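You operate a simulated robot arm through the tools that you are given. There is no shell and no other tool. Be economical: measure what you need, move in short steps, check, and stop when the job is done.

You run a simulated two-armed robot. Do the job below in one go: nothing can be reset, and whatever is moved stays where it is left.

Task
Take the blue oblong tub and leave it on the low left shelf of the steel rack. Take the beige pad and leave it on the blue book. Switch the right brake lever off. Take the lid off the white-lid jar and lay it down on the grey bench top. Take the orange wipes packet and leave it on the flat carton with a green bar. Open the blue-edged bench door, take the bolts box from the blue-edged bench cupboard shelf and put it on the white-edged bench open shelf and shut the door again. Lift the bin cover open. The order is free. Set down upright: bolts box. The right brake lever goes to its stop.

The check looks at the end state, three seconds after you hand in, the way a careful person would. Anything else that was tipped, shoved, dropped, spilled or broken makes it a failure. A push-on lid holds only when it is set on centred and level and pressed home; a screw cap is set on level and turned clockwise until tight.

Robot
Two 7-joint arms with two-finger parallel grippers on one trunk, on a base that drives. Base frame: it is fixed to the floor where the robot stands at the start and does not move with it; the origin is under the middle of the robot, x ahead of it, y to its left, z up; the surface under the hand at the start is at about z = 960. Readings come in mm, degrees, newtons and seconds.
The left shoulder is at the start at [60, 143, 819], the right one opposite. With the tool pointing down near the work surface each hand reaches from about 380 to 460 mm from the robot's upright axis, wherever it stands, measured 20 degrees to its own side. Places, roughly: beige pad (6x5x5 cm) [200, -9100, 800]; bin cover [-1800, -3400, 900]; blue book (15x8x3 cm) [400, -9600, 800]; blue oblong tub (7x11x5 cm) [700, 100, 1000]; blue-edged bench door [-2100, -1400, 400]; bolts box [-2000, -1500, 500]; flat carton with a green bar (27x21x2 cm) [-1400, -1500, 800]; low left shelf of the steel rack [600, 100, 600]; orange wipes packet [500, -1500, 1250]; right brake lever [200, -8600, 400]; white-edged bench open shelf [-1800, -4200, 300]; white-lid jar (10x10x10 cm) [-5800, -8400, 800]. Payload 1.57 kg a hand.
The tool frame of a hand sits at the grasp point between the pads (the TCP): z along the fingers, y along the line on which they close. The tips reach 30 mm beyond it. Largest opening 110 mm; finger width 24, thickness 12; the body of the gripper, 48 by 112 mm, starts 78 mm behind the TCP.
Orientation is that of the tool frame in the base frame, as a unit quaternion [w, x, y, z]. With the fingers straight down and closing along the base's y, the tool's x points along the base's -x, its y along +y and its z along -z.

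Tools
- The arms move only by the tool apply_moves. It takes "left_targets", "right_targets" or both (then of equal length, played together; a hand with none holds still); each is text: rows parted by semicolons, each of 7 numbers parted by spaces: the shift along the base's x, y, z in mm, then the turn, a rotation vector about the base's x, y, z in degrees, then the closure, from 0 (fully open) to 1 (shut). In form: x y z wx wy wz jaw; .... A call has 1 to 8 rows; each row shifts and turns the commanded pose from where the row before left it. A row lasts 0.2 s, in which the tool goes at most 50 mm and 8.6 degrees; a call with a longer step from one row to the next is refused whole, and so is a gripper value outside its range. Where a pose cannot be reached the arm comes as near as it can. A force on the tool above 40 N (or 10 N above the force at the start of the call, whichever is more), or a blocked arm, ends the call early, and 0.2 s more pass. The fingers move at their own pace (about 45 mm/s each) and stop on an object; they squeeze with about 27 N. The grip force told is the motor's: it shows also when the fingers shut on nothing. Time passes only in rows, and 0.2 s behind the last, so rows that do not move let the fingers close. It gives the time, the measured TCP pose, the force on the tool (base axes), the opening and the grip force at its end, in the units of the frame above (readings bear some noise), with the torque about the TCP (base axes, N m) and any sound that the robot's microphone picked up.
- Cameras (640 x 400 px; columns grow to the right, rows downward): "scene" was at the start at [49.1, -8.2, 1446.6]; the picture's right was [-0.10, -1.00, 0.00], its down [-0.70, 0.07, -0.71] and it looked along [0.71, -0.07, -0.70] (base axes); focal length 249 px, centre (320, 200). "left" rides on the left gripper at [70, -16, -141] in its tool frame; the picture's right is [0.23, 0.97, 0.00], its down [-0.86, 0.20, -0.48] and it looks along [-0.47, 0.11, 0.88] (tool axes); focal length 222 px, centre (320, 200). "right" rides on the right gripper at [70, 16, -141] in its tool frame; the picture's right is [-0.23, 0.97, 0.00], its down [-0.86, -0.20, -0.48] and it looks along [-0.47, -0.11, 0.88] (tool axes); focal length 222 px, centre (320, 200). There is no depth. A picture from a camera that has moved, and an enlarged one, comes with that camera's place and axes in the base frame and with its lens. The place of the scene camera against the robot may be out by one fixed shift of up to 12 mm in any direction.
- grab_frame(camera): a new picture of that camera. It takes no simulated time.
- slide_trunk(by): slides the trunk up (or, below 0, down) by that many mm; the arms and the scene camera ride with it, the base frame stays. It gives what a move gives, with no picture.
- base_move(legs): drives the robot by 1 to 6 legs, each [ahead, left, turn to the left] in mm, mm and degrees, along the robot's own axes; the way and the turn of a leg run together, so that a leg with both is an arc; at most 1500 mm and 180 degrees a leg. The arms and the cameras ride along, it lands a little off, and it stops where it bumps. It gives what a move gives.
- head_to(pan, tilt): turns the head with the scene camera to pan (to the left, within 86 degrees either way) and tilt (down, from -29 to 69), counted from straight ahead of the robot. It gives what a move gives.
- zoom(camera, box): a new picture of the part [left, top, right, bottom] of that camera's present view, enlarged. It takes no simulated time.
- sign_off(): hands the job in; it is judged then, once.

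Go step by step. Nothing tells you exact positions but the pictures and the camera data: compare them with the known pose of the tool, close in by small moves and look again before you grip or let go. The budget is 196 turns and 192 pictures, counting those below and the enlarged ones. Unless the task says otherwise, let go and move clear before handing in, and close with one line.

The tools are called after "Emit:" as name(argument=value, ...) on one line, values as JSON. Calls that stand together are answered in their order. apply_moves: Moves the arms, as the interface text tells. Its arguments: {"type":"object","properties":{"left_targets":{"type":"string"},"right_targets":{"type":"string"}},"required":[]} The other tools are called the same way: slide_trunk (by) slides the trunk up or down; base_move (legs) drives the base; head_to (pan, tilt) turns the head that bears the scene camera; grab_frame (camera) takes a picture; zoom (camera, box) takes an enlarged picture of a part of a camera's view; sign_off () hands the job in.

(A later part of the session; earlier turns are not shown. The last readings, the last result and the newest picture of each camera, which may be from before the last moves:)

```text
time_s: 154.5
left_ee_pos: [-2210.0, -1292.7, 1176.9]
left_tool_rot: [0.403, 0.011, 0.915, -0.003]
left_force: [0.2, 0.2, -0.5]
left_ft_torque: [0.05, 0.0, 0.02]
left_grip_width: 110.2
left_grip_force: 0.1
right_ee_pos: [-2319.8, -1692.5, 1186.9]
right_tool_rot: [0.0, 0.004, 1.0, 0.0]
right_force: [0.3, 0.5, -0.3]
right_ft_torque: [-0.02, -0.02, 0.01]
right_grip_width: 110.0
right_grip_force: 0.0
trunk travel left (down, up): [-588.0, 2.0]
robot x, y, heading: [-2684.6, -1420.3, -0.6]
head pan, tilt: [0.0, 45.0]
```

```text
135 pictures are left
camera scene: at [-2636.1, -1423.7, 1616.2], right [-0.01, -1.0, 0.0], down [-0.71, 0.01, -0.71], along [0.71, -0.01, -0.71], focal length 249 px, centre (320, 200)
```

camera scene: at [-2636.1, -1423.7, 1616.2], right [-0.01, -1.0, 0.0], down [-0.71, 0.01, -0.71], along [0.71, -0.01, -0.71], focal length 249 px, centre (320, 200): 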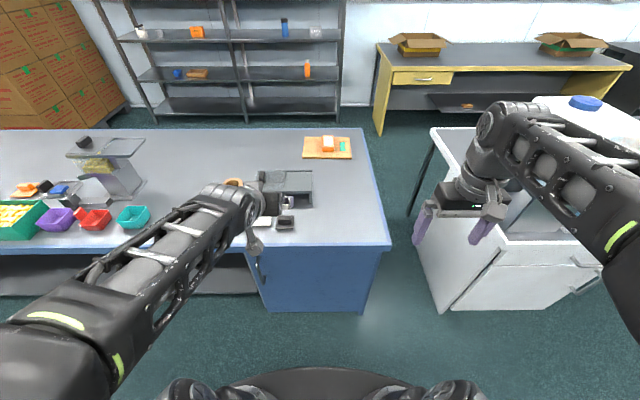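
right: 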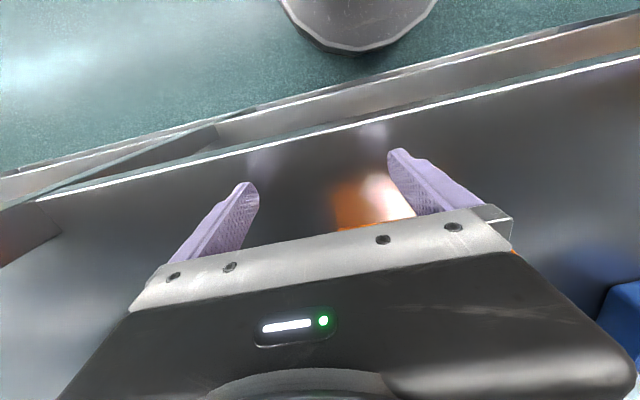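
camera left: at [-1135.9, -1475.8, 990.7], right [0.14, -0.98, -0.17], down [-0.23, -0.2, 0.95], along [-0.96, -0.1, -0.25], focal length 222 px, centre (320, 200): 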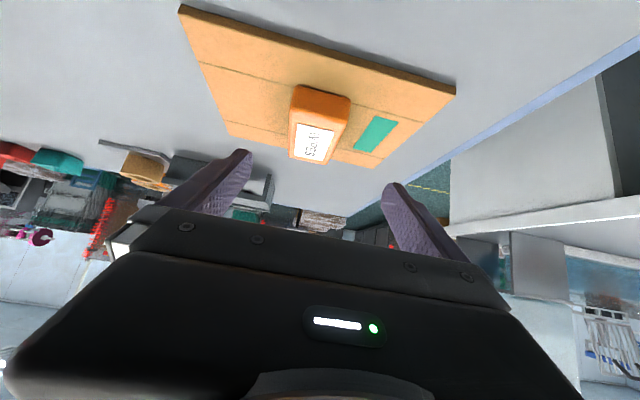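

The blue cupboard is at the bench's right end with a handle at its left edge (hinge on the right). Lowering the trunk for a frontal view.

Emit:
slide_trunk(by=-400)

Emit:
head_to(pan=0, tilt=48)

Emit:
grab_frame(camera="scene")

Emit:
grab_frame(camera="right")

```text
time_s: 158.4
left_ee_pos: [-2210.5, -1293.8, 778.5]
left_tool_rot: [0.403, 0.011, 0.915, -0.003]
left_force: [-0.2, -0.9, 1.4]
left_ft_torque: [0.0, -0.04, 0.01]
left_grip_width: 110.0
left_grip_force: 0.1
right_ee_pos: [-2321.0, -1690.9, 788.1]
right_tool_rot: [0.0, 0.004, 1.0, 0.0]
right_force: [0.6, 0.5, 0.4]
right_ft_torque: [0.01, 0.02, 0.01]
right_grip_width: 109.9
right_grip_force: 0.0
trunk travel left (down, up): [-188.0, 402.0]
robot x, y, heading: [-2685.0, -1422.7, -0.7]
head pan, tilt: [0.0, 45.0]
```

```text
time_s: 159.0
left_ee_pos: [-2209.5, -1293.6, 777.7]
left_tool_rot: [0.402, 0.012, 0.915, -0.004]
left_force: [-1.1, 0.1, -0.2]
left_ft_torque: [0.0, 0.01, -0.04]
left_grip_width: 109.9
left_grip_force: 0.0
right_ee_pos: [-2319.7, -1692.9, 787.9]
right_tool_rot: [0.001, 0.005, 1.0, 0.001]
right_force: [-0.4, 0.0, -0.4]
right_ft_torque: [0.02, 0.01, -0.01]
right_grip_width: 109.7
right_grip_force: 0.1
trunk travel left (down, up): [-188.0, 402.0]
robot x, y, heading: [-2687.4, -1424.3, -0.7]
head pan, tilt: [0.0, 48.0]
```

```text
134 pictures are left
camera scene: at [-2638.6, -1423.8, 1212.0], right [-0.01, -1.0, 0.0], down [-0.74, 0.01, -0.67], along [0.67, -0.01, -0.74], focal length 249 px, centre (320, 200)
```

scene: 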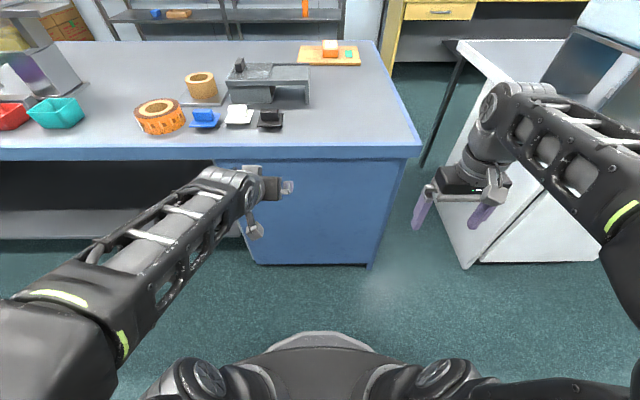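

```text
133 pictures are left
camera right: at [-2390.1, -1676.6, 929.1], right [0.24, 0.97, 0.0], down [0.85, -0.21, 0.48], along [0.47, -0.11, -0.88], focal length 222 px, centre (320, 200)
```

right: 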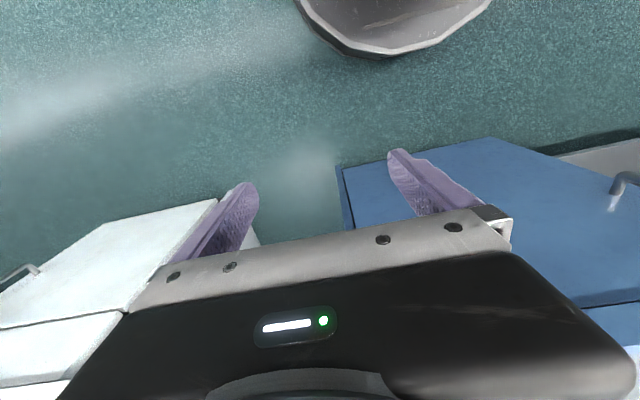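

I'll pitch the right hand forward like the left for a frontal view of the door and handle.

Emit:
apply_moves(right_targets="10 15 0 0 -8 0 0; 15 15 0 0 -8 0 0; 20 15 -10 0 -8 0 0; 20 15 -10 0 -8 0 0; 20 15 -10 0 -8 0 0; 20 15 -10 0 -8 0 0", left_targets="0 10 20 0 0 0 0; 0 15 20 0 0 0 0; 0 15 20 0 0 0 0; 0 15 20 0 0 0 0; 0 15 0 0 0 0 0; 0 15 0 0 0 0 0")

Emit:
grab_frame(camera="right")

Emit:
grab_frame(camera="scene")

```text
time_s: 160.4
left_ee_pos: [-2207.5, -1208.1, 856.8]
left_tool_rot: [0.402, 0.011, 0.915, -0.004]
left_force: [0.5, 0.1, -0.7]
left_ft_torque: [0.01, -0.02, 0.03]
left_grip_width: 109.7
left_grip_force: 0.1
right_ee_pos: [-2214.5, -1602.3, 746.3]
right_tool_rot: [0.408, 0.004, 0.913, 0.002]
right_force: [-0.5, -0.6, -0.4]
right_ft_torque: [0.03, -0.02, -0.04]
right_grip_width: 110.3
right_grip_force: 0.0
trunk travel left (down, up): [-188.0, 402.0]
robot x, y, heading: [-2688.0, -1420.1, -0.6]
head pan, tilt: [0.0, 48.0]
```

```text
132 pictures are left
camera right: at [-2366.4, -1586.2, 790.0], right [0.16, 0.97, 0.18], down [0.21, -0.21, 0.95], along [0.96, -0.11, -0.24], focal length 222 px, centre (320, 200)
```

right: 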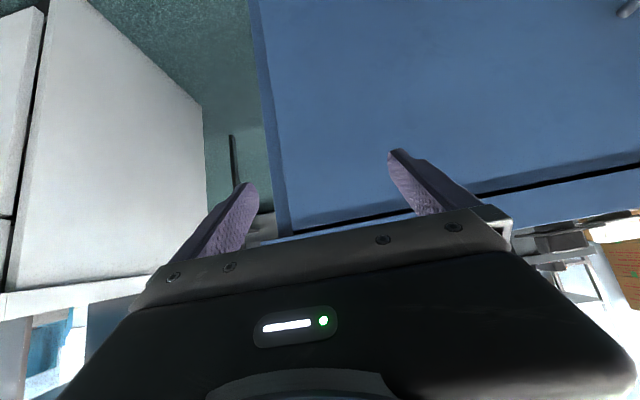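

```text
131 pictures are left
camera scene: at [-2638.6, -1423.8, 1212.0], right [-0.01, -1.0, 0.0], down [-0.74, 0.01, -0.67], along [0.67, -0.01, -0.74], focal length 249 px, centre (320, 200)
```

scene: 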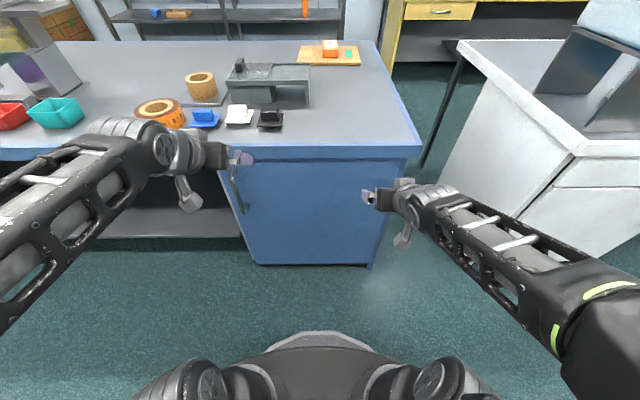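

Emit:
zoom(camera="scene", box=[190, 130, 430, 280])

Emit:
grab_frame(camera="left")

```text
2.67 times, centred on (310, 205) of scene
camera zoom: at [-2638.6, -1423.8, 1212.0], right [-0.01, -1.0, 0.0], down [-0.74, 0.01, -0.67], along [0.67, -0.01, -0.74], focal length 663 px, centre (347, 187)
```

zoom: 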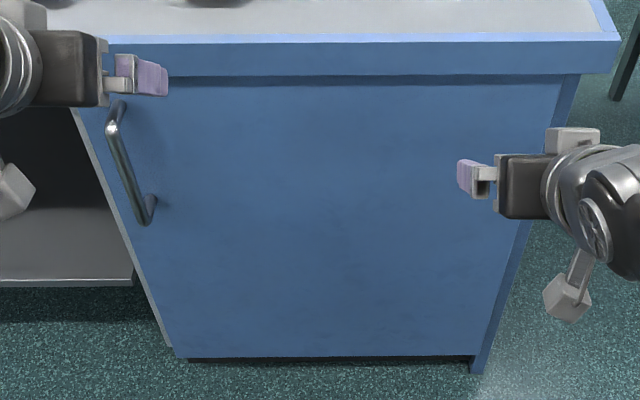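

```text
129 pictures are left
camera left: at [-2361.4, -1220.2, 900.6], right [-0.13, 0.98, -0.17], down [0.23, 0.19, 0.95], along [0.96, 0.09, -0.25], focal length 222 px, centre (320, 200)
```

left: 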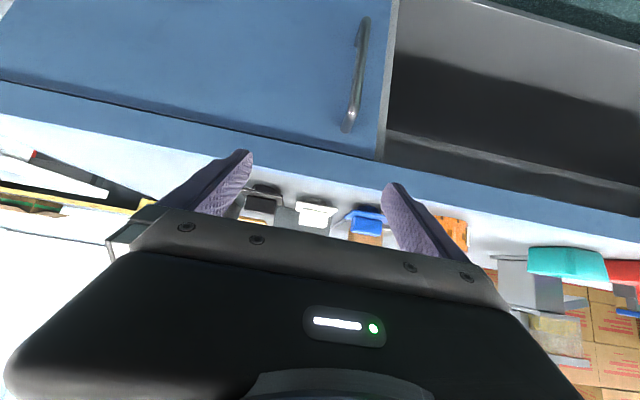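

The handle is a vertical bar at about [-2095, -1177], z 540–735; hinge at y≈-1690. I'll lower a bit and bring the left hand in front of the bar.

Emit:
slide_trunk(by=-60)

Emit:
apply_moves(left_targets="0 10 -40 0 -5 0 0; 10 10 -40 0 -5 0 0; 10 10 -40 0 -5 0 0; 10 0 -28 0 0 0 0; 10 0 0 0 0 0 0; 0 0 0 0 0 0 0")

Emit:
grab_frame(camera="left")

Emit:
zoom(camera="scene", box=[140, 110, 380, 260])

```text
time_s: 161.4
left_ee_pos: [-2208.8, -1208.8, 797.8]
left_tool_rot: [0.402, 0.011, 0.915, -0.004]
left_force: [0.1, 0.3, -0.2]
left_ft_torque: [-0.03, 0.02, 0.0]
left_grip_width: 110.1
left_grip_force: 0.0
right_ee_pos: [-2213.9, -1602.2, 687.2]
right_tool_rot: [0.406, 0.004, 0.914, 0.001]
right_force: [0.5, -0.2, 0.0]
right_ft_torque: [-0.02, 0.0, 0.03]
right_grip_width: 110.1
right_grip_force: 0.0
trunk travel left (down, up): [-128.0, 462.0]
robot x, y, heading: [-2690.2, -1423.3, -0.3]
head pan, tilt: [0.0, 48.0]
```

```text
time_s: 162.8
left_ee_pos: [-2165.1, -1176.5, 651.3]
left_tool_rot: [0.519, 0.012, 0.855, -0.003]
left_force: [-0.5, 0.3, -0.6]
left_ft_torque: [0.0, 0.01, 0.01]
left_grip_width: 110.1
left_grip_force: 0.1
left hand out of reach, approached as far as the arm can: row 3
right_ee_pos: [-2215.6, -1602.7, 687.4]
right_tool_rot: [0.408, 0.005, 0.913, 0.001]
right_force: [0.1, 0.2, 0.1]
right_ft_torque: [-0.01, 0.0, 0.0]
right_grip_width: 109.9
right_grip_force: 0.0
trunk travel left (down, up): [-128.0, 462.0]
robot x, y, heading: [-2681.0, -1422.5, -0.8]
head pan, tilt: [0.0, 48.0]
```

```text
128 pictures are left
camera left: at [-2323.9, -1188.5, 653.6], right [-0.08, 0.98, -0.19], down [-0.03, 0.19, 0.98], along [1.0, 0.09, 0.01], focal length 222 px, centre (320, 200)
```

left: 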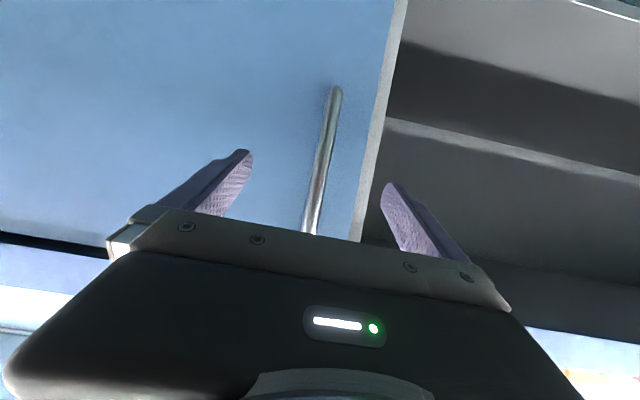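

```text
2.67 times, centred on (260, 185) of scene
camera zoom: at [-2638.6, -1423.7, 1152.0], right [-0.01, -1.0, 0.0], down [-0.74, 0.01, -0.67], along [0.67, -0.01, -0.74], focal length 663 px, centre (480, 240)
```

zoom: 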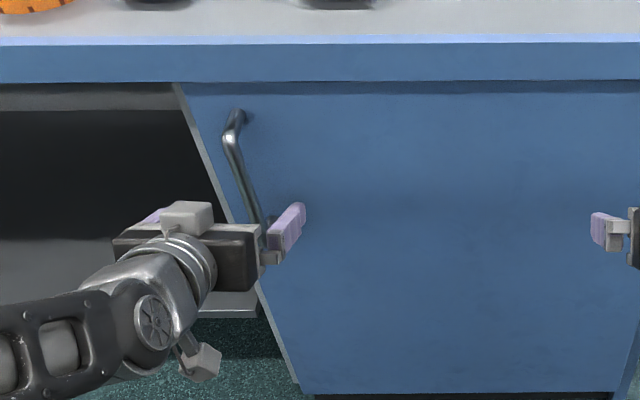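

Bar is at y≈-1172, well between the fingers. Advancing with the fingers straddling it.

Emit:
apply_moves(left_targets="20 4 0 0 0 0 0; 20 0 0 0 0 0 0; 15 0 0 0 0 0 0; 0 0 0 0 0 0 0")

Emit:
grab_frame(camera="left")

Emit:
zoom(camera="scene", box=[180, 130, 300, 205])

```text
time_s: 163.8
left_ee_pos: [-2110.5, -1173.2, 651.9]
left_tool_rot: [0.519, 0.012, 0.855, -0.003]
left_force: [-0.1, 0.2, 0.1]
left_ft_torque: [0.01, 0.0, -0.02]
left_grip_width: 109.8
left_grip_force: 0.1
right_ee_pos: [-2214.4, -1602.0, 687.8]
right_tool_rot: [0.408, 0.005, 0.913, 0.001]
right_force: [-1.0, -0.1, 0.4]
right_ft_torque: [0.02, 0.0, -0.01]
right_grip_width: 110.0
right_grip_force: 0.1
trunk travel left (down, up): [-128.0, 462.0]
robot x, y, heading: [-2686.7, -1421.9, -0.6]
head pan, tilt: [0.0, 48.0]
```

```text
126 pictures are left
camera left: at [-2268.1, -1185.4, 653.6], right [-0.08, 0.98, -0.19], down [-0.03, 0.19, 0.98], along [1.0, 0.09, 0.01], focal length 222 px, centre (320, 200)
```

left: 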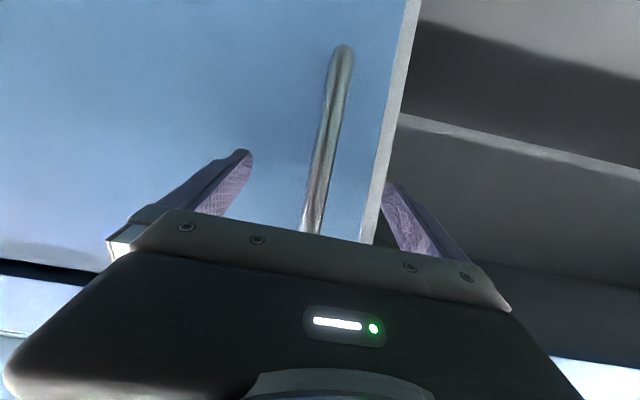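

```text
5.33 times, centred on (240, 168) of scene
camera zoom: at [-2638.6, -1423.7, 1152.0], right [-0.01, -1.0, 0.0], down [-0.74, 0.01, -0.67], along [0.67, -0.01, -0.74], focal length 1326 px, centre (747, 373)
```

zoom: 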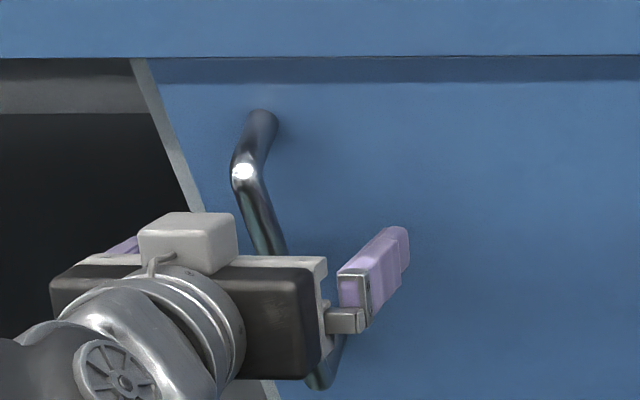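

The bar is already between the fingers (x≈-2115). Closing on it.

Emit:
apply_moves(left_targets="0 -2 0 0 0 0 1; 0 0 0 0 0 0 1; 0 0 0 0 0 0 1; 0 0 0 0 0 0 1; 0 0 0 0 0 0 1; 0 0 0 0 0 0 1; 0 0 0 0 0 0 1")

Emit:
grab_frame(camera="left")

```text
time_s: 165.4
left_ee_pos: [-2110.2, -1175.7, 652.1]
left_tool_rot: [0.519, 0.011, 0.855, -0.003]
left_force: [0.1, -3.0, 0.1]
left_ft_torque: [-0.53, -0.02, -0.01]
left_grip_width: 16.0
left_grip_force: 27.9
right_ee_pos: [-2214.4, -1601.7, 686.6]
right_tool_rot: [0.408, 0.004, 0.913, 0.002]
right_force: [-0.4, -1.1, 0.4]
right_ft_torque: [0.02, 0.02, -0.01]
right_grip_width: 110.1
right_grip_force: 0.0
trunk travel left (down, up): [-128.0, 462.0]
robot x, y, heading: [-2684.1, -1421.5, -0.8]
head pan, tilt: [0.0, 48.0]
```

```text
124 pictures are left
camera left: at [-2268.5, -1188.0, 653.9], right [-0.08, 0.98, -0.19], down [-0.03, 0.19, 0.98], along [1.0, 0.09, 0.01], focal length 222 px, centre (320, 200)
```

left: 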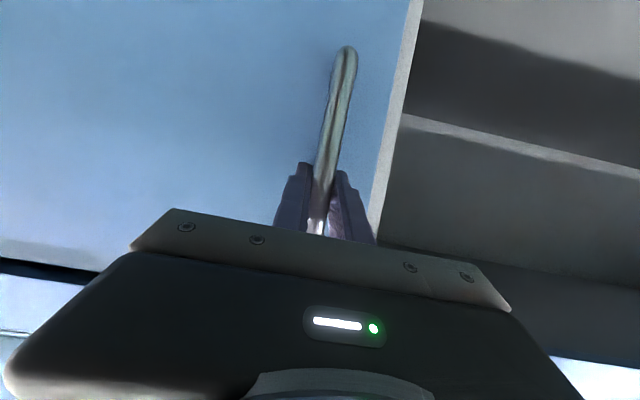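

Gripped (16 mm). Pulling along the door's arc, turning the hand with it.

Emit:
apply_moves(left_targets="-18 -1 0 0 0 2 1; -18 -3 0 0 0 2 1; -35 -6 0 0 0 4 1; -35 -9 0 0 0 4 1; -34 -11 0 0 0 4 1; 0 0 0 0 0 0 1")

Emit:
grab_frame(camera="scene")

```text
time_s: 166.5
left_ee_pos: [-2184.6, -1186.9, 664.5]
left_tool_rot: [0.508, -0.101, 0.853, 0.064]
left_force: [-0.3, 3.4, -6.1]
left_ft_torque: [-0.41, 0.08, 0.04]
left_grip_width: 15.9
left_grip_force: 31.1
left hand out of reach, approached as far as the arm can: row 3, 4, 5
right_ee_pos: [-2214.4, -1600.6, 687.4]
right_tool_rot: [0.408, 0.002, 0.913, 0.002]
right_force: [0.5, 0.5, 0.0]
right_ft_torque: [-0.03, 0.03, 0.02]
right_grip_width: 110.1
right_grip_force: 0.0
trunk travel left (down, up): [-128.0, 462.0]
robot x, y, heading: [-2686.0, -1422.6, -0.3]
head pan, tilt: [0.0, 48.0]
stopped in row 5 (left hand): the force on the tool passed its limit at 55 N (the readings are from after the stop); the commanded pose is now the measured one
```

```text
123 pictures are left
camera scene: at [-2638.3, -1422.5, 1152.2], right [-0.01, -1.0, 0.0], down [-0.74, 0.0, -0.67], along [0.67, -0.01, -0.74], focal length 249 px, centre (320, 200)
```

scene: 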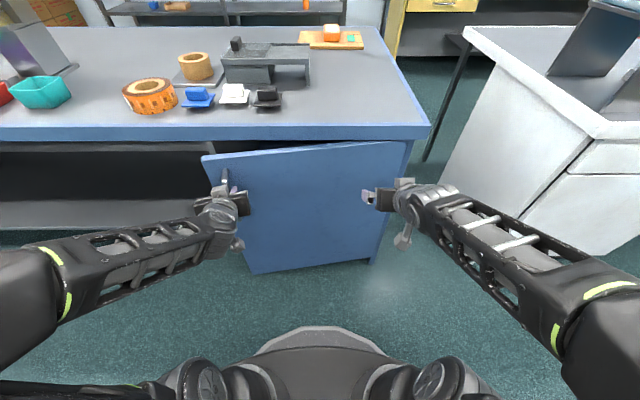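

The door is open ~9°; the arm is too folded to pull further. I'll continue the arc by driving the base back with the grip held.

Emit:
base_move(legs=[[-55, -14, 0], [-50, -19, 0], [-45, -24, 0]])

Emit:
grab_frame(camera="scene")

```text
time_s: 168.6
left_ee_pos: [-2329.7, -1248.4, 667.0]
left_tool_rot: [0.51, -0.093, 0.853, 0.059]
left_force: [0.2, -0.8, 0.9]
left_ft_torque: [-0.54, 0.03, -0.06]
left_grip_width: 16.0
left_grip_force: 31.3
right_ee_pos: [-2361.5, -1656.0, 686.4]
right_tool_rot: [0.408, 0.003, 0.913, 0.001]
right_force: [-0.3, 0.6, -0.1]
right_ft_torque: [-0.03, 0.0, 0.05]
right_grip_width: 109.9
right_grip_force: 0.1
trunk travel left (down, up): [-128.0, 462.0]
robot x, y, heading: [-2832.5, -1476.9, -0.6]
head pan, tilt: [0.0, 48.0]
stopped in leg 3: the force on the tool passed its limit at 42 N (the readings are from after the stop); the commanded pose is now the measured one
```

```text
122 pictures are left
camera scene: at [-2785.9, -1477.6, 1152.1], right [-0.01, -1.0, 0.0], down [-0.74, 0.01, -0.67], along [0.67, -0.01, -0.74], focal length 249 px, centre (320, 200)
```

scene: 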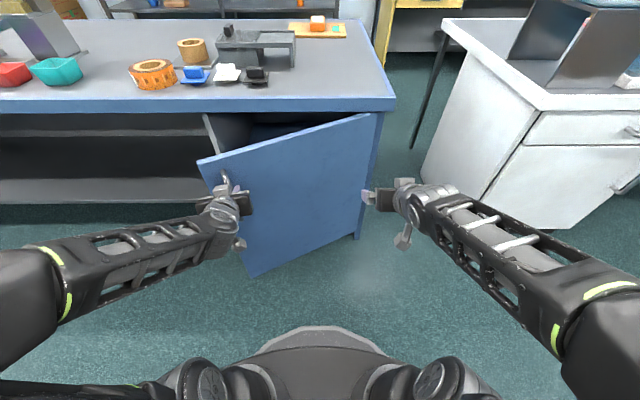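

The door follows nicely (~28°). Fitting the arc puts the hinge near [-2078, -1645]; I'll orbit the base about it with the grip held.

Emit:
base_move(legs=[[-29, -132, 10], [-29, -132, 10]])

Emit:
grab_frame(camera="scene")

```text
time_s: 170.8
left_ee_pos: [-2453.9, -1357.4, 667.7]
left_tool_rot: [0.493, -0.242, 0.823, 0.148]
left_force: [6.4, -5.4, 1.0]
left_ft_torque: [-0.47, -0.22, 0.02]
left_grip_width: 15.7
left_grip_force: 31.4
right_ee_pos: [-2341.3, -1751.0, 686.4]
right_tool_rot: [0.401, -0.157, 0.899, 0.073]
right_force: [-0.4, 0.5, 0.3]
right_ft_torque: [0.03, -0.02, 0.0]
right_grip_width: 110.1
right_grip_force: 0.2
trunk travel left (down, up): [-128.0, 462.0]
robot x, y, heading: [-2850.2, -1744.7, 20.1]
head pan, tilt: [0.0, 48.0]
```

```text
121 pictures are left
camera scene: at [-2801.5, -1729.7, 1152.0], right [0.34, -0.94, 0.0], down [-0.7, -0.25, -0.67], along [0.63, 0.23, -0.74], focal length 249 px, centre (320, 200)
```

scene: 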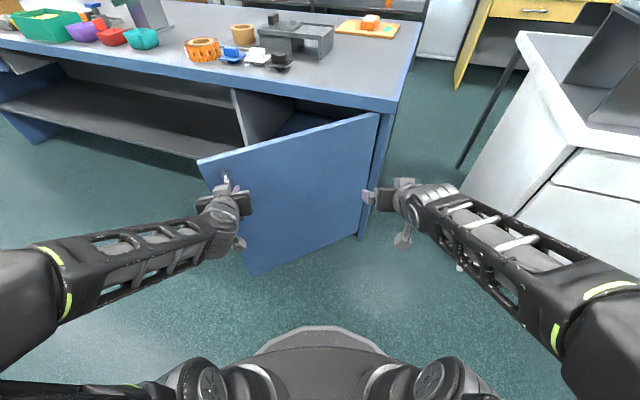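

Works well. Two more legs, with a slight inward correction for the measured force; then I'll push the rest from inside.

Emit:
base_move(legs=[[-26, -135, 10], [-27, -134, 10]])

Emit:
grab_frame(camera="scene")

```text
time_s: 172.6
left_ee_pos: [-2507.7, -1439.4, 667.2]
left_tool_rot: [0.472, -0.335, 0.789, 0.204]
left_force: [-0.9, 0.0, 0.4]
left_ft_torque: [-0.18, -0.46, 0.09]
left_grip_width: 15.6
left_grip_force: 31.3
right_ee_pos: [-2310.7, -1803.4, 686.8]
right_tool_rot: [0.391, -0.254, 0.877, 0.117]
right_force: [0.7, -0.2, 0.7]
right_ft_torque: [0.02, 0.01, 0.0]
right_grip_width: 109.8
right_grip_force: 0.0
trunk travel left (down, up): [-128.0, 462.0]
robot x, y, heading: [-2801.9, -1906.8, 32.1]
head pan, tilt: [0.0, 48.0]
stopped in leg 2: the force on the tool passed its limit at 42 N (the readings are from after the stop); the commanded pose is now the measured one
```

```text
120 pictures are left
camera scene: at [-2764.2, -1881.0, 1152.0], right [0.53, -0.85, 0.0], down [-0.63, -0.39, -0.67], along [0.57, 0.36, -0.74], focal length 249 px, centre (320, 200)
```

scene: 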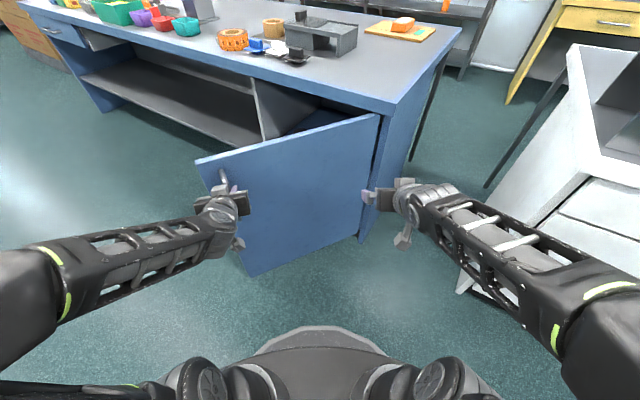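

Refit: hinge ≈ [-2070, -1669], door at ~57°. One more careful leg.

Emit:
base_move(legs=[[-33, -130, 10]])

Emit:
head_to(pan=-45, tilt=45)

Emit:
grab_frame(camera="scene")

```text
time_s: 173.9
left_ee_pos: [-2539.3, -1519.0, 667.2]
left_tool_rot: [0.452, -0.402, 0.758, 0.245]
left_force: [9.5, -3.5, 1.5]
left_ft_torque: [-0.39, -0.4, -0.01]
left_grip_width: 15.8
left_grip_force: 31.2
right_ee_pos: [-2283.5, -1843.4, 687.5]
right_tool_rot: [0.379, -0.329, 0.852, 0.15]
right_force: [0.3, 0.0, 0.4]
right_ft_torque: [0.02, 0.04, -0.02]
right_grip_width: 109.9
right_grip_force: 0.1
trunk travel left (down, up): [-128.0, 462.0]
robot x, y, heading: [-2752.4, -2026.2, 42.3]
head pan, tilt: [0.0, 48.0]
```

```text
time_s: 175.1
left_ee_pos: [-2539.2, -1520.3, 667.1]
left_tool_rot: [0.453, -0.401, 0.758, 0.244]
left_force: [3.0, -1.0, 0.8]
left_ft_torque: [-0.56, -0.33, 0.02]
left_grip_width: 15.8
left_grip_force: 31.8
right_ee_pos: [-2284.1, -1843.4, 687.3]
right_tool_rot: [0.38, -0.328, 0.852, 0.148]
right_force: [1.4, 0.5, -1.8]
right_ft_torque: [-0.01, -0.06, 0.02]
right_grip_width: 109.9
right_grip_force: 0.0
trunk travel left (down, up): [-128.0, 462.0]
robot x, y, heading: [-2751.9, -2027.8, 42.2]
head pan, tilt: [-45.0, 45.0]
```

```text
119 pictures are left
camera scene: at [-2694.4, -2054.4, 1156.2], right [-0.05, -1.0, 0.0], down [-0.71, 0.03, -0.71], along [0.71, -0.03, -0.71], focal length 249 px, centre (320, 200)
```

scene: 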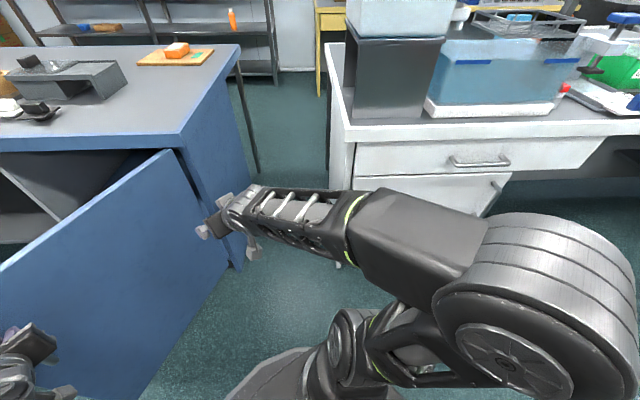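

The elbow sits high and clear. One more leg, then release the handle and back off.

Emit:
base_move(legs=[[-32, -131, 10]])

Emit:
apply_moves(left_targets="0 0 0 0 0 0 0.6; 0 0 0 0 0 0 0.2; 0 0 0 0 0 0 0; 0 0 0 0 0 0 0; 0 0 0 0 0 0 0")

Emit:
grab_frame(camera="left")

```text
time_s: 176.3
left_ee_pos: [-2557.0, -1601.5, 666.9]
left_tool_rot: [0.431, -0.465, 0.721, 0.281]
left_force: [7.4, -1.3, 0.1]
left_ft_torque: [-0.31, -0.46, 0.0]
left_grip_width: 15.8
left_grip_force: 31.3
right_ee_pos: [-2248.8, -1876.3, 687.4]
right_tool_rot: [0.364, -0.404, 0.819, 0.183]
right_force: [-0.3, -0.6, 0.0]
right_ft_torque: [0.01, 0.03, 0.02]
right_grip_width: 110.1
right_grip_force: 0.2
trunk travel left (down, up): [-128.0, 462.0]
robot x, y, heading: [-2678.5, -2141.8, 52.0]
head pan, tilt: [-45.0, 45.0]
```

```text
time_s: 177.6
left_ee_pos: [-2556.9, -1602.2, 667.4]
left_tool_rot: [0.43, -0.466, 0.72, 0.283]
left_force: [0.6, 1.0, 0.0]
left_ft_torque: [-0.02, 0.01, -0.01]
left_grip_width: 110.0
left_grip_force: 0.0
right_ee_pos: [-2249.8, -1875.1, 687.1]
right_tool_rot: [0.365, -0.401, 0.82, 0.181]
right_force: [-0.1, -0.1, -0.2]
right_ft_torque: [-0.02, -0.04, -0.02]
right_grip_width: 110.0
right_grip_force: 0.0
trunk travel left (down, up): [-128.0, 462.0]
robot x, y, heading: [-2676.6, -2145.9, 52.2]
head pan, tilt: [-45.0, 45.0]
```

```text
118 pictures are left
camera left: at [-2607.7, -1752.5, 671.3], right [-0.93, 0.3, -0.2], down [-0.19, 0.06, 0.98], along [0.31, 0.95, 0.0], focal length 222 px, centre (320, 200)
```

left: 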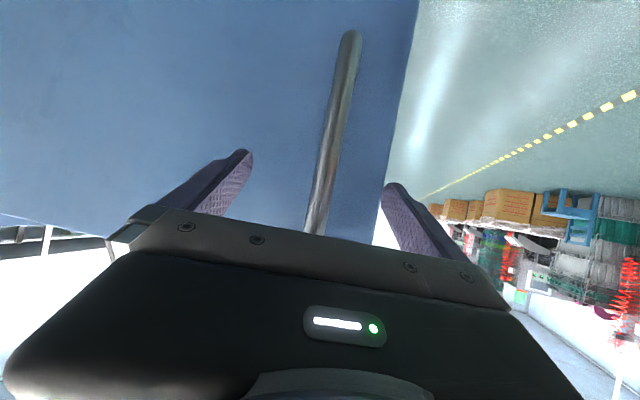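

Released; the door stands at ~77°. Backing off and going around its end to the left side.

Emit:
base_move(legs=[[-350, 0, 0], [0, 0, -52], [-280, 0, 0], [0, 1330, 0], [350, 0, 0]])

Emit:
head_to(pan=-20, tilt=45)

Emit:
grab_frame(camera="scene")

Emit:
grab_frame(camera="right")

```text
time_s: 191.9
left_ee_pos: [-2336.4, -830.4, 667.0]
left_tool_rot: [0.511, -0.108, 0.85, 0.068]
left_force: [-0.6, -0.1, -0.2]
left_ft_torque: [0.01, 0.01, -0.03]
left_grip_width: 109.8
left_grip_force: 0.0
right_ee_pos: [-2358.5, -1242.1, 687.9]
right_tool_rot: [0.406, -0.009, 0.914, 0.007]
right_force: [-0.4, 0.2, 0.1]
right_ft_torque: [0.01, -0.01, 0.0]
right_grip_width: 109.9
right_grip_force: 0.1
trunk travel left (down, up): [-128.0, 462.0]
robot x, y, heading: [-2833.8, -1073.7, 1.0]
head pan, tilt: [-45.0, 45.0]
```

```text
time_s: 192.8
left_ee_pos: [-2337.7, -829.7, 666.7]
left_tool_rot: [0.51, -0.109, 0.85, 0.069]
left_force: [0.5, -0.3, -1.2]
left_ft_torque: [-0.02, -0.06, 0.01]
left_grip_width: 109.9
left_grip_force: 0.2
right_ee_pos: [-2357.1, -1241.4, 687.3]
right_tool_rot: [0.407, -0.009, 0.913, 0.007]
right_force: [-0.5, -0.5, -0.4]
right_ft_torque: [0.01, 0.0, -0.02]
right_grip_width: 109.9
right_grip_force: 0.1
trunk travel left (down, up): [-128.0, 462.0]
robot x, y, heading: [-2832.5, -1075.8, 0.9]
head pan, tilt: [-20.0, 45.0]
```

```text
117 pictures are left
camera scene: at [-2788.3, -1102.3, 1156.2], right [-0.33, -0.94, 0.0], down [-0.67, 0.23, -0.71], along [0.67, -0.23, -0.71], focal length 249 px, centre (320, 200)
```

scene: 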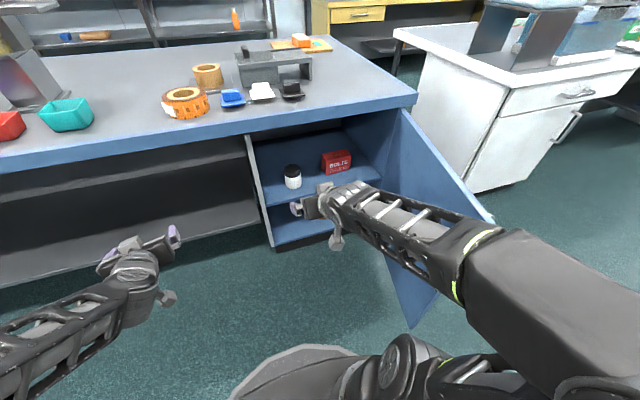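

```text
116 pictures are left
camera right: at [-2509.9, -1229.8, 730.3], right [0.13, 0.98, 0.17], down [0.22, -0.2, 0.96], along [0.97, -0.09, -0.24], focal length 222 px, centre (320, 200)
```

right: 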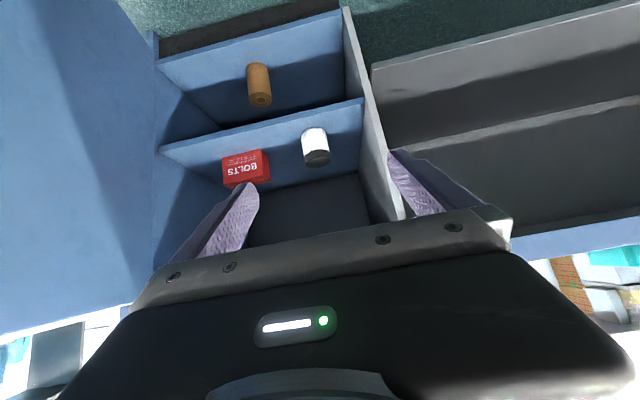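

BOLTS box is on the cupboard's upper shelf (y≈-1500). I'll first push the door wider from inside using the right hand's side, moving the base sideways.

Emit:
base_move(legs=[[-120, 0, -1], [0, -250, 0], [0, -210, 0]])

Emit:
grab_frame(camera="scene")

```text
time_s: 196.7
left_ee_pos: [-2455.7, -1292.5, 665.6]
left_tool_rot: [0.51, -0.102, 0.852, 0.064]
left_force: [-0.5, -0.5, -0.4]
left_ft_torque: [-0.01, 0.01, 0.0]
left_grip_width: 110.0
left_grip_force: 0.1
right_ee_pos: [-2483.6, -1692.3, 687.4]
right_tool_rot: [0.407, -0.011, 0.913, 0.008]
right_force: [-9.2, 21.9, 0.8]
right_ft_torque: [0.23, 0.07, 0.21]
right_grip_width: 90.1
right_grip_force: 0.1
trunk travel left (down, up): [-128.0, 462.0]
robot x, y, heading: [-2954.9, -1529.7, -0.1]
head pan, tilt: [-20.0, 45.0]
stopped in leg 3: the force on the tool passed its limit at 46 N (the readings are from after the stop); the commanded pose is now the measured one
```

```text
115 pictures are left
camera scene: at [-2910.8, -1557.1, 1156.3], right [-0.34, -0.94, 0.0], down [-0.66, 0.24, -0.71], along [0.67, -0.24, -0.71], focal length 249 px, centre (320, 200)
```

scene: 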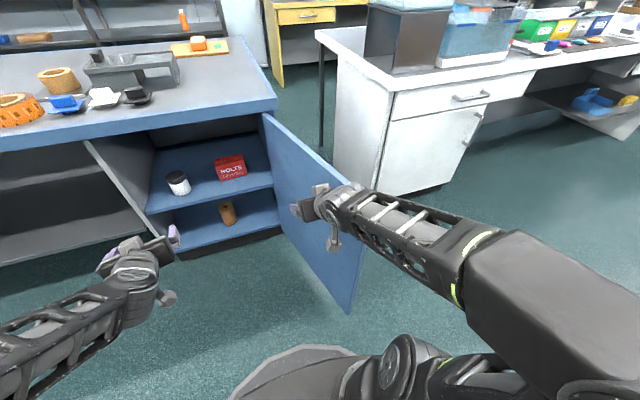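

Door is now ~100° open. Moving left and closer, to look at the box with the right hand camera.

Emit:
base_move(legs=[[0, 340, 0], [330, 0, 0]])

Emit:
slide_trunk(by=-125)

Emit:
grab_frame(camera="right")

Emit:
grab_frame(camera="scene")

```text
time_s: 200.7
left_ee_pos: [-2121.9, -955.1, 667.4]
left_tool_rot: [0.511, -0.1, 0.851, 0.063]
left_force: [-0.4, -0.5, 0.9]
left_ft_torque: [-0.01, 0.02, 0.03]
left_grip_width: 109.8
left_grip_force: 0.0
right_ee_pos: [-2152.1, -1356.5, 686.3]
right_tool_rot: [0.408, -0.007, 0.913, 0.007]
right_force: [0.5, -0.1, -0.1]
right_ft_torque: [0.03, -0.03, 0.0]
right_grip_width: 110.1
right_grip_force: 0.0
trunk travel left (down, up): [-128.0, 462.0]
robot x, y, heading: [-2622.0, -1192.6, -0.1]
head pan, tilt: [-20.0, 45.0]
```

```text
time_s: 202.3
left_ee_pos: [-2121.2, -955.4, 542.7]
left_tool_rot: [0.51, -0.1, 0.852, 0.064]
left_force: [0.3, 0.2, 0.0]
left_ft_torque: [-0.04, -0.01, 0.01]
left_grip_width: 110.1
left_grip_force: 0.0
right_ee_pos: [-2151.3, -1356.9, 562.2]
right_tool_rot: [0.408, -0.008, 0.913, 0.007]
right_force: [0.5, 0.1, 0.1]
right_ft_torque: [-0.03, 0.03, -0.02]
right_grip_width: 110.3
right_grip_force: 0.0
trunk travel left (down, up): [-3.0, 587.0]
robot x, y, heading: [-2623.7, -1189.2, -0.1]
head pan, tilt: [-20.0, 45.0]
```

```text
114 pictures are left
camera right: at [-2303.8, -1345.1, 604.7], right [0.13, 0.98, 0.18], down [0.22, -0.2, 0.95], along [0.97, -0.09, -0.24], focal length 222 px, centre (320, 200)
```

right: 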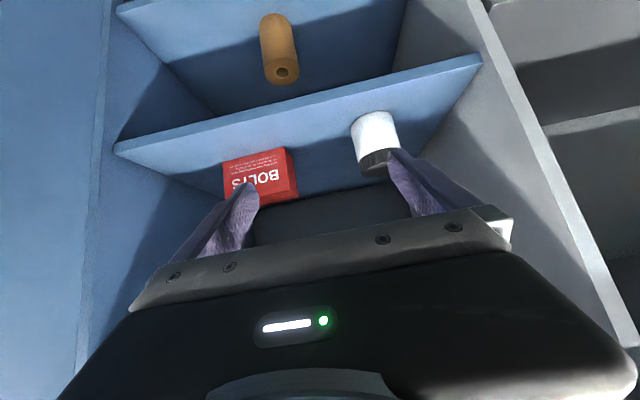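

```text
113 pictures are left
camera scene: at [-2578.4, -1218.3, 1031.2], right [-0.34, -0.94, 0.0], down [-0.66, 0.24, -0.71], along [0.66, -0.24, -0.71], focal length 249 px, centre (320, 200)
```

scene: 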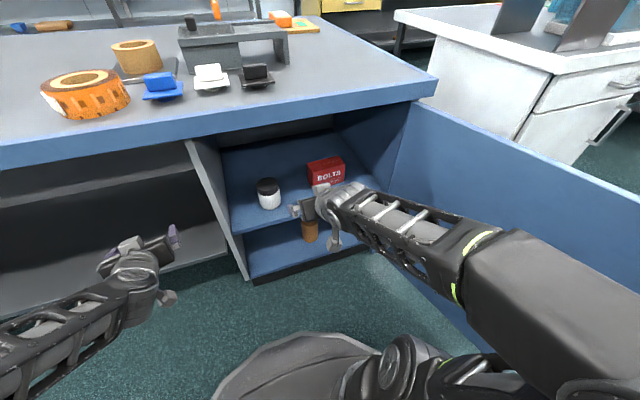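

Emit:
zoom(camera="scene", box=[220, 110, 420, 235])

Emit:
zoom(camera="right", box=[160, 90, 420, 252])

```text
3.20 times, centred on (320, 172) of scene
camera zoom: at [-2578.4, -1218.3, 1031.2], right [-0.34, -0.94, 0.0], down [-0.66, 0.24, -0.71], along [0.66, -0.24, -0.71], focal length 796 px, centre (320, 288)
```

zoom: 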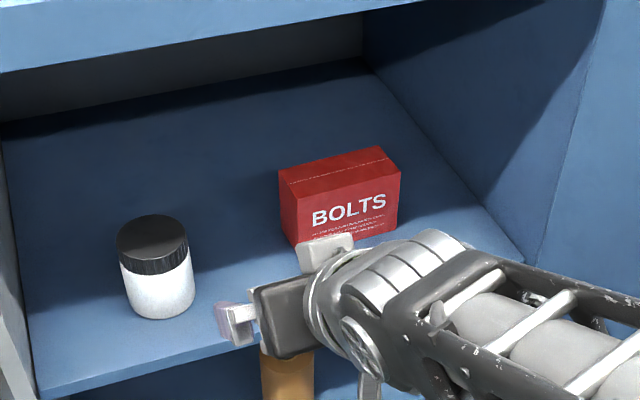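

```text
2.46 times, centred on (290, 171) of right
camera zoom: at [-2303.8, -1345.1, 604.7], right [0.13, 0.98, 0.18], down [0.22, -0.2, 0.95], along [0.97, -0.09, -0.24], focal length 547 px, centre (394, 271)
```

zoom: 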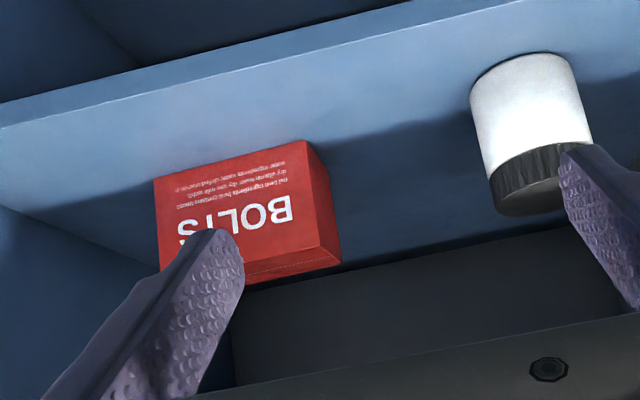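

Box: front face x≈-1935, y −1551…−1427, ~60 deep, 80 high (z 403–484); too wide to grip along y. Plan: nudge its right end back with the closed right hand so it turns ~35°, then grip across the 60 mm side with the left hand from front-left. First, tuck the left hand and close the right.

Emit:
apply_moves(left_targets="-20 0 15 0 6 0 0; -25 0 15 0 6 0 0; -25 0 15 0 6 0 0; -25 0 15 0 6 0 0; -25 0 10 0 6 0 0; -15 0 0 0 6 0 0", right_targets="0 -25 -10 0 0 0 1; 0 -30 -15 0 0 0 1; 0 -30 -15 0 0 0 1; 0 -30 -15 0 0 0 1; 0 -30 -15 0 0 0 1; 0 -26 -15 0 0 0 1")

Emit:
base_move(legs=[[140, 0, 0]])

Emit:
grab_frame(camera="right")

Emit:
grab_frame(camera="scene")

```text
time_s: 203.7
left_ee_pos: [-2257.9, -954.2, 611.7]
left_tool_rot: [0.222, -0.075, 0.968, 0.092]
left_force: [0.6, 0.2, -0.5]
left_ft_torque: [-0.03, 0.01, 0.0]
left_grip_width: 109.8
left_grip_force: 0.0
right_ee_pos: [-2150.8, -1526.6, 477.6]
right_tool_rot: [0.407, -0.009, 0.913, 0.007]
right_force: [-0.2, 0.5, -0.2]
right_ft_torque: [0.02, -0.01, 0.01]
right_grip_width: 0.2
right_grip_force: 8.1
trunk travel left (down, up): [-3.0, 587.0]
robot x, y, heading: [-2624.7, -1189.8, -0.1]
head pan, tilt: [-20.0, 45.0]
```

```text
time_s: 205.0
left_ee_pos: [-2118.3, -955.1, 612.1]
left_tool_rot: [0.222, -0.076, 0.968, 0.092]
left_force: [0.4, -0.6, -0.6]
left_ft_torque: [0.0, 0.02, -0.01]
left_grip_width: 110.1
left_grip_force: 0.1
right_ee_pos: [-2012.8, -1527.8, 477.3]
right_tool_rot: [0.408, -0.008, 0.913, 0.008]
right_force: [0.0, 0.2, -0.4]
right_ft_torque: [-0.02, -0.02, 0.03]
right_grip_width: 0.0
right_grip_force: 21.1
trunk travel left (down, up): [-3.0, 587.0]
robot x, y, heading: [-2480.2, -1192.8, -0.1]
head pan, tilt: [-20.0, 45.0]
```

```text
110 pictures are left
camera right: at [-2164.4, -1515.7, 519.6], right [0.13, 0.98, 0.18], down [0.22, -0.2, 0.95], along [0.97, -0.09, -0.24], focal length 222 px, centre (320, 200)
```

right: 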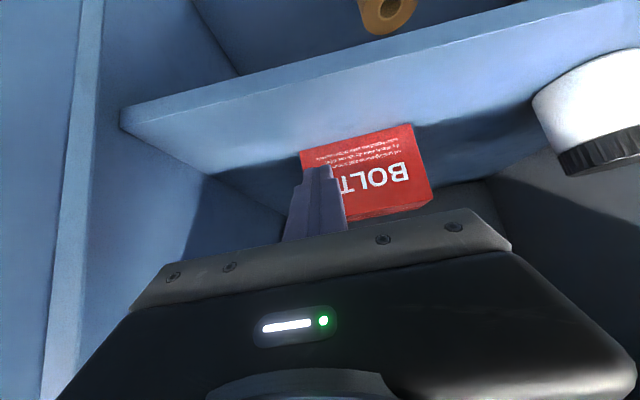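

```text
109 pictures are left
camera scene: at [-2439.5, -1218.6, 1031.2], right [-0.34, -0.94, 0.0], down [-0.66, 0.24, -0.71], along [0.66, -0.24, -0.71], focal length 249 px, centre (320, 200)
```

scene: 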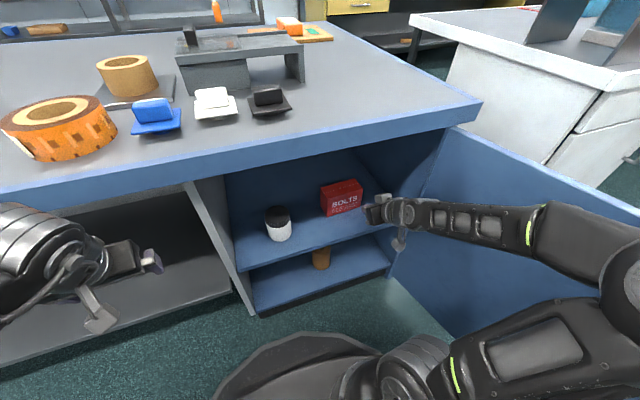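

Fingertip is 54 mm before the box's right end. Lowering slightly and pushing forward ~55 mm past contact.

Emit:
apply_moves(right_targets="15 -5 -12 0 0 0 1; 20 0 -10 0 0 0 1; 18 0 0 0 0 0 1; 12 0 0 0 0 0 1; 12 0 0 0 0 0 1; 12 0 0 0 0 0 1; 12 0 0 0 0 0 1; 0 0 0 0 0 0 1")

Emit:
grab_frame(camera="right")

Emit:
zoom(camera="scene", box=[220, 130, 460, 280])

```text
time_s: 206.8
left_ee_pos: [-2116.5, -955.6, 611.5]
left_tool_rot: [0.222, -0.075, 0.968, 0.092]
left_force: [0.6, -0.1, 0.0]
left_ft_torque: [0.03, 0.03, 0.0]
left_grip_width: 109.9
left_grip_force: 0.2
right_ee_pos: [-1932.0, -1532.4, 455.4]
right_tool_rot: [0.409, -0.008, 0.913, 0.007]
right_force: [-0.8, -0.6, 0.1]
right_ft_torque: [-0.04, -0.02, -0.01]
right_grip_width: 0.0
right_grip_force: 21.3
right hand out of reach, approached as far as the arm can: row 4, 5, 7
trunk travel left (down, up): [-3.0, 587.0]
robot x, y, heading: [-2480.6, -1191.3, -0.1]
head pan, tilt: [-20.0, 45.0]
```

```text
108 pictures are left
camera right: at [-2083.7, -1520.7, 497.5], right [0.13, 0.98, 0.17], down [0.22, -0.2, 0.96], along [0.97, -0.09, -0.24], focal length 222 px, centre (320, 200)
```

right: 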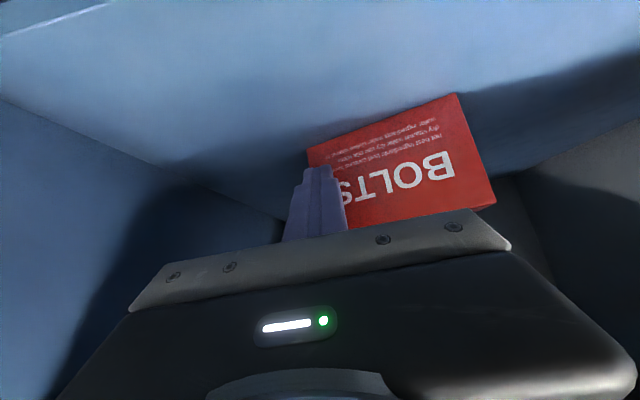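

```text
2.67 times, centred on (340, 205) of scene
camera zoom: at [-2439.5, -1218.6, 1031.2], right [-0.34, -0.94, 0.0], down [-0.66, 0.24, -0.71], along [0.66, -0.24, -0.71], focal length 663 px, centre (267, 187)
```

zoom: 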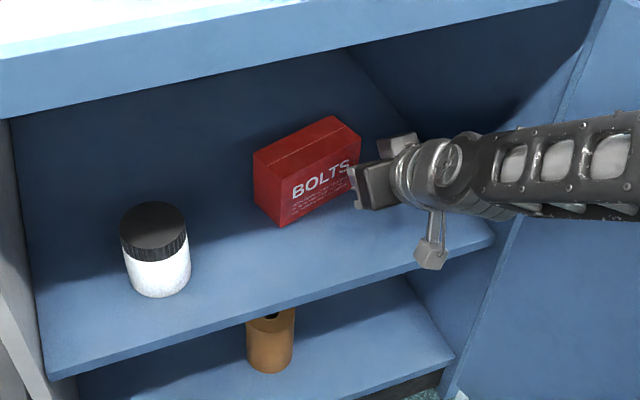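

It turned ~16°. The arm is at its limit, so I'll lower the left hand a little and push further by driving the base 40 mm ahead.

Emit:
apply_moves(left_targets="-5 0 -25 0 0 0 0; -5 0 -25 0 0 0 0; 0 0 -15 0 0 0 0")

Emit:
base_move(legs=[[40, 0, 0]])

Emit:
grab_frame(camera="right")

Emit:
grab_frame(camera="scene")

```text
time_s: 207.6
left_ee_pos: [-2128.4, -955.6, 546.2]
left_tool_rot: [0.222, -0.076, 0.968, 0.091]
left_force: [0.0, -0.6, -0.4]
left_ft_torque: [-0.01, -0.01, 0.0]
left_grip_width: 110.0
left_grip_force: 0.1
right_ee_pos: [-1931.2, -1532.5, 455.2]
right_tool_rot: [0.408, -0.007, 0.913, 0.006]
right_force: [0.2, 0.0, 0.3]
right_ft_torque: [-0.02, 0.01, 0.01]
right_grip_width: 0.2
right_grip_force: 21.4
trunk travel left (down, up): [-3.0, 587.0]
robot x, y, heading: [-2487.3, -1190.3, 0.1]
head pan, tilt: [-20.0, 45.0]
```

```text
time_s: 208.5
left_ee_pos: [-2088.8, -955.6, 546.4]
left_tool_rot: [0.223, -0.077, 0.967, 0.092]
left_force: [0.3, -0.3, 0.2]
left_ft_torque: [0.03, -0.02, 0.0]
left_grip_width: 109.8
left_grip_force: 0.1
right_ee_pos: [-1892.3, -1533.0, 453.9]
right_tool_rot: [0.409, -0.007, 0.913, 0.006]
right_force: [-0.6, -0.7, 0.2]
right_ft_torque: [0.02, -0.01, 0.02]
right_grip_width: 0.0
right_grip_force: 21.4
trunk travel left (down, up): [-3.0, 587.0]
robot x, y, heading: [-2442.2, -1189.5, -0.1]
head pan, tilt: [-20.0, 45.0]
```

```text
106 pictures are left
camera right: at [-2044.0, -1520.6, 497.6], right [0.13, 0.98, 0.17], down [0.22, -0.2, 0.96], along [0.97, -0.09, -0.24], focal length 222 px, centre (320, 200)
```

right: 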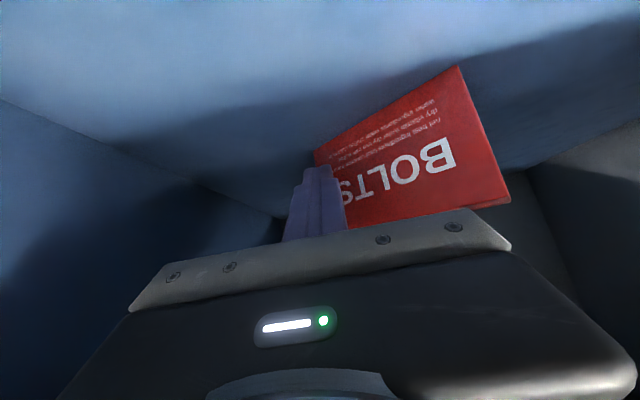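

```text
105 pictures are left
camera scene: at [-2399.7, -1218.6, 1031.2], right [-0.34, -0.94, 0.0], down [-0.66, 0.24, -0.71], along [0.66, -0.24, -0.71], focal length 249 px, centre (320, 200)
```

scene: 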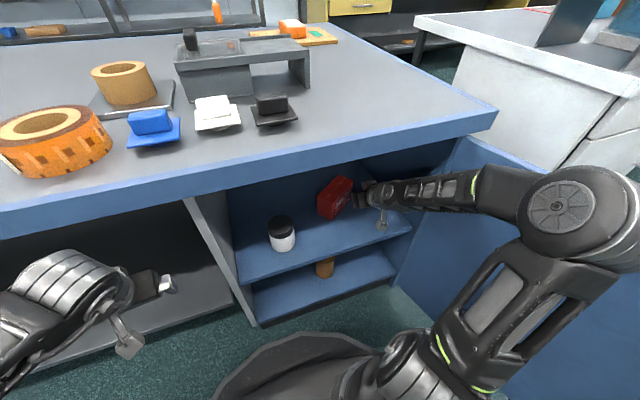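

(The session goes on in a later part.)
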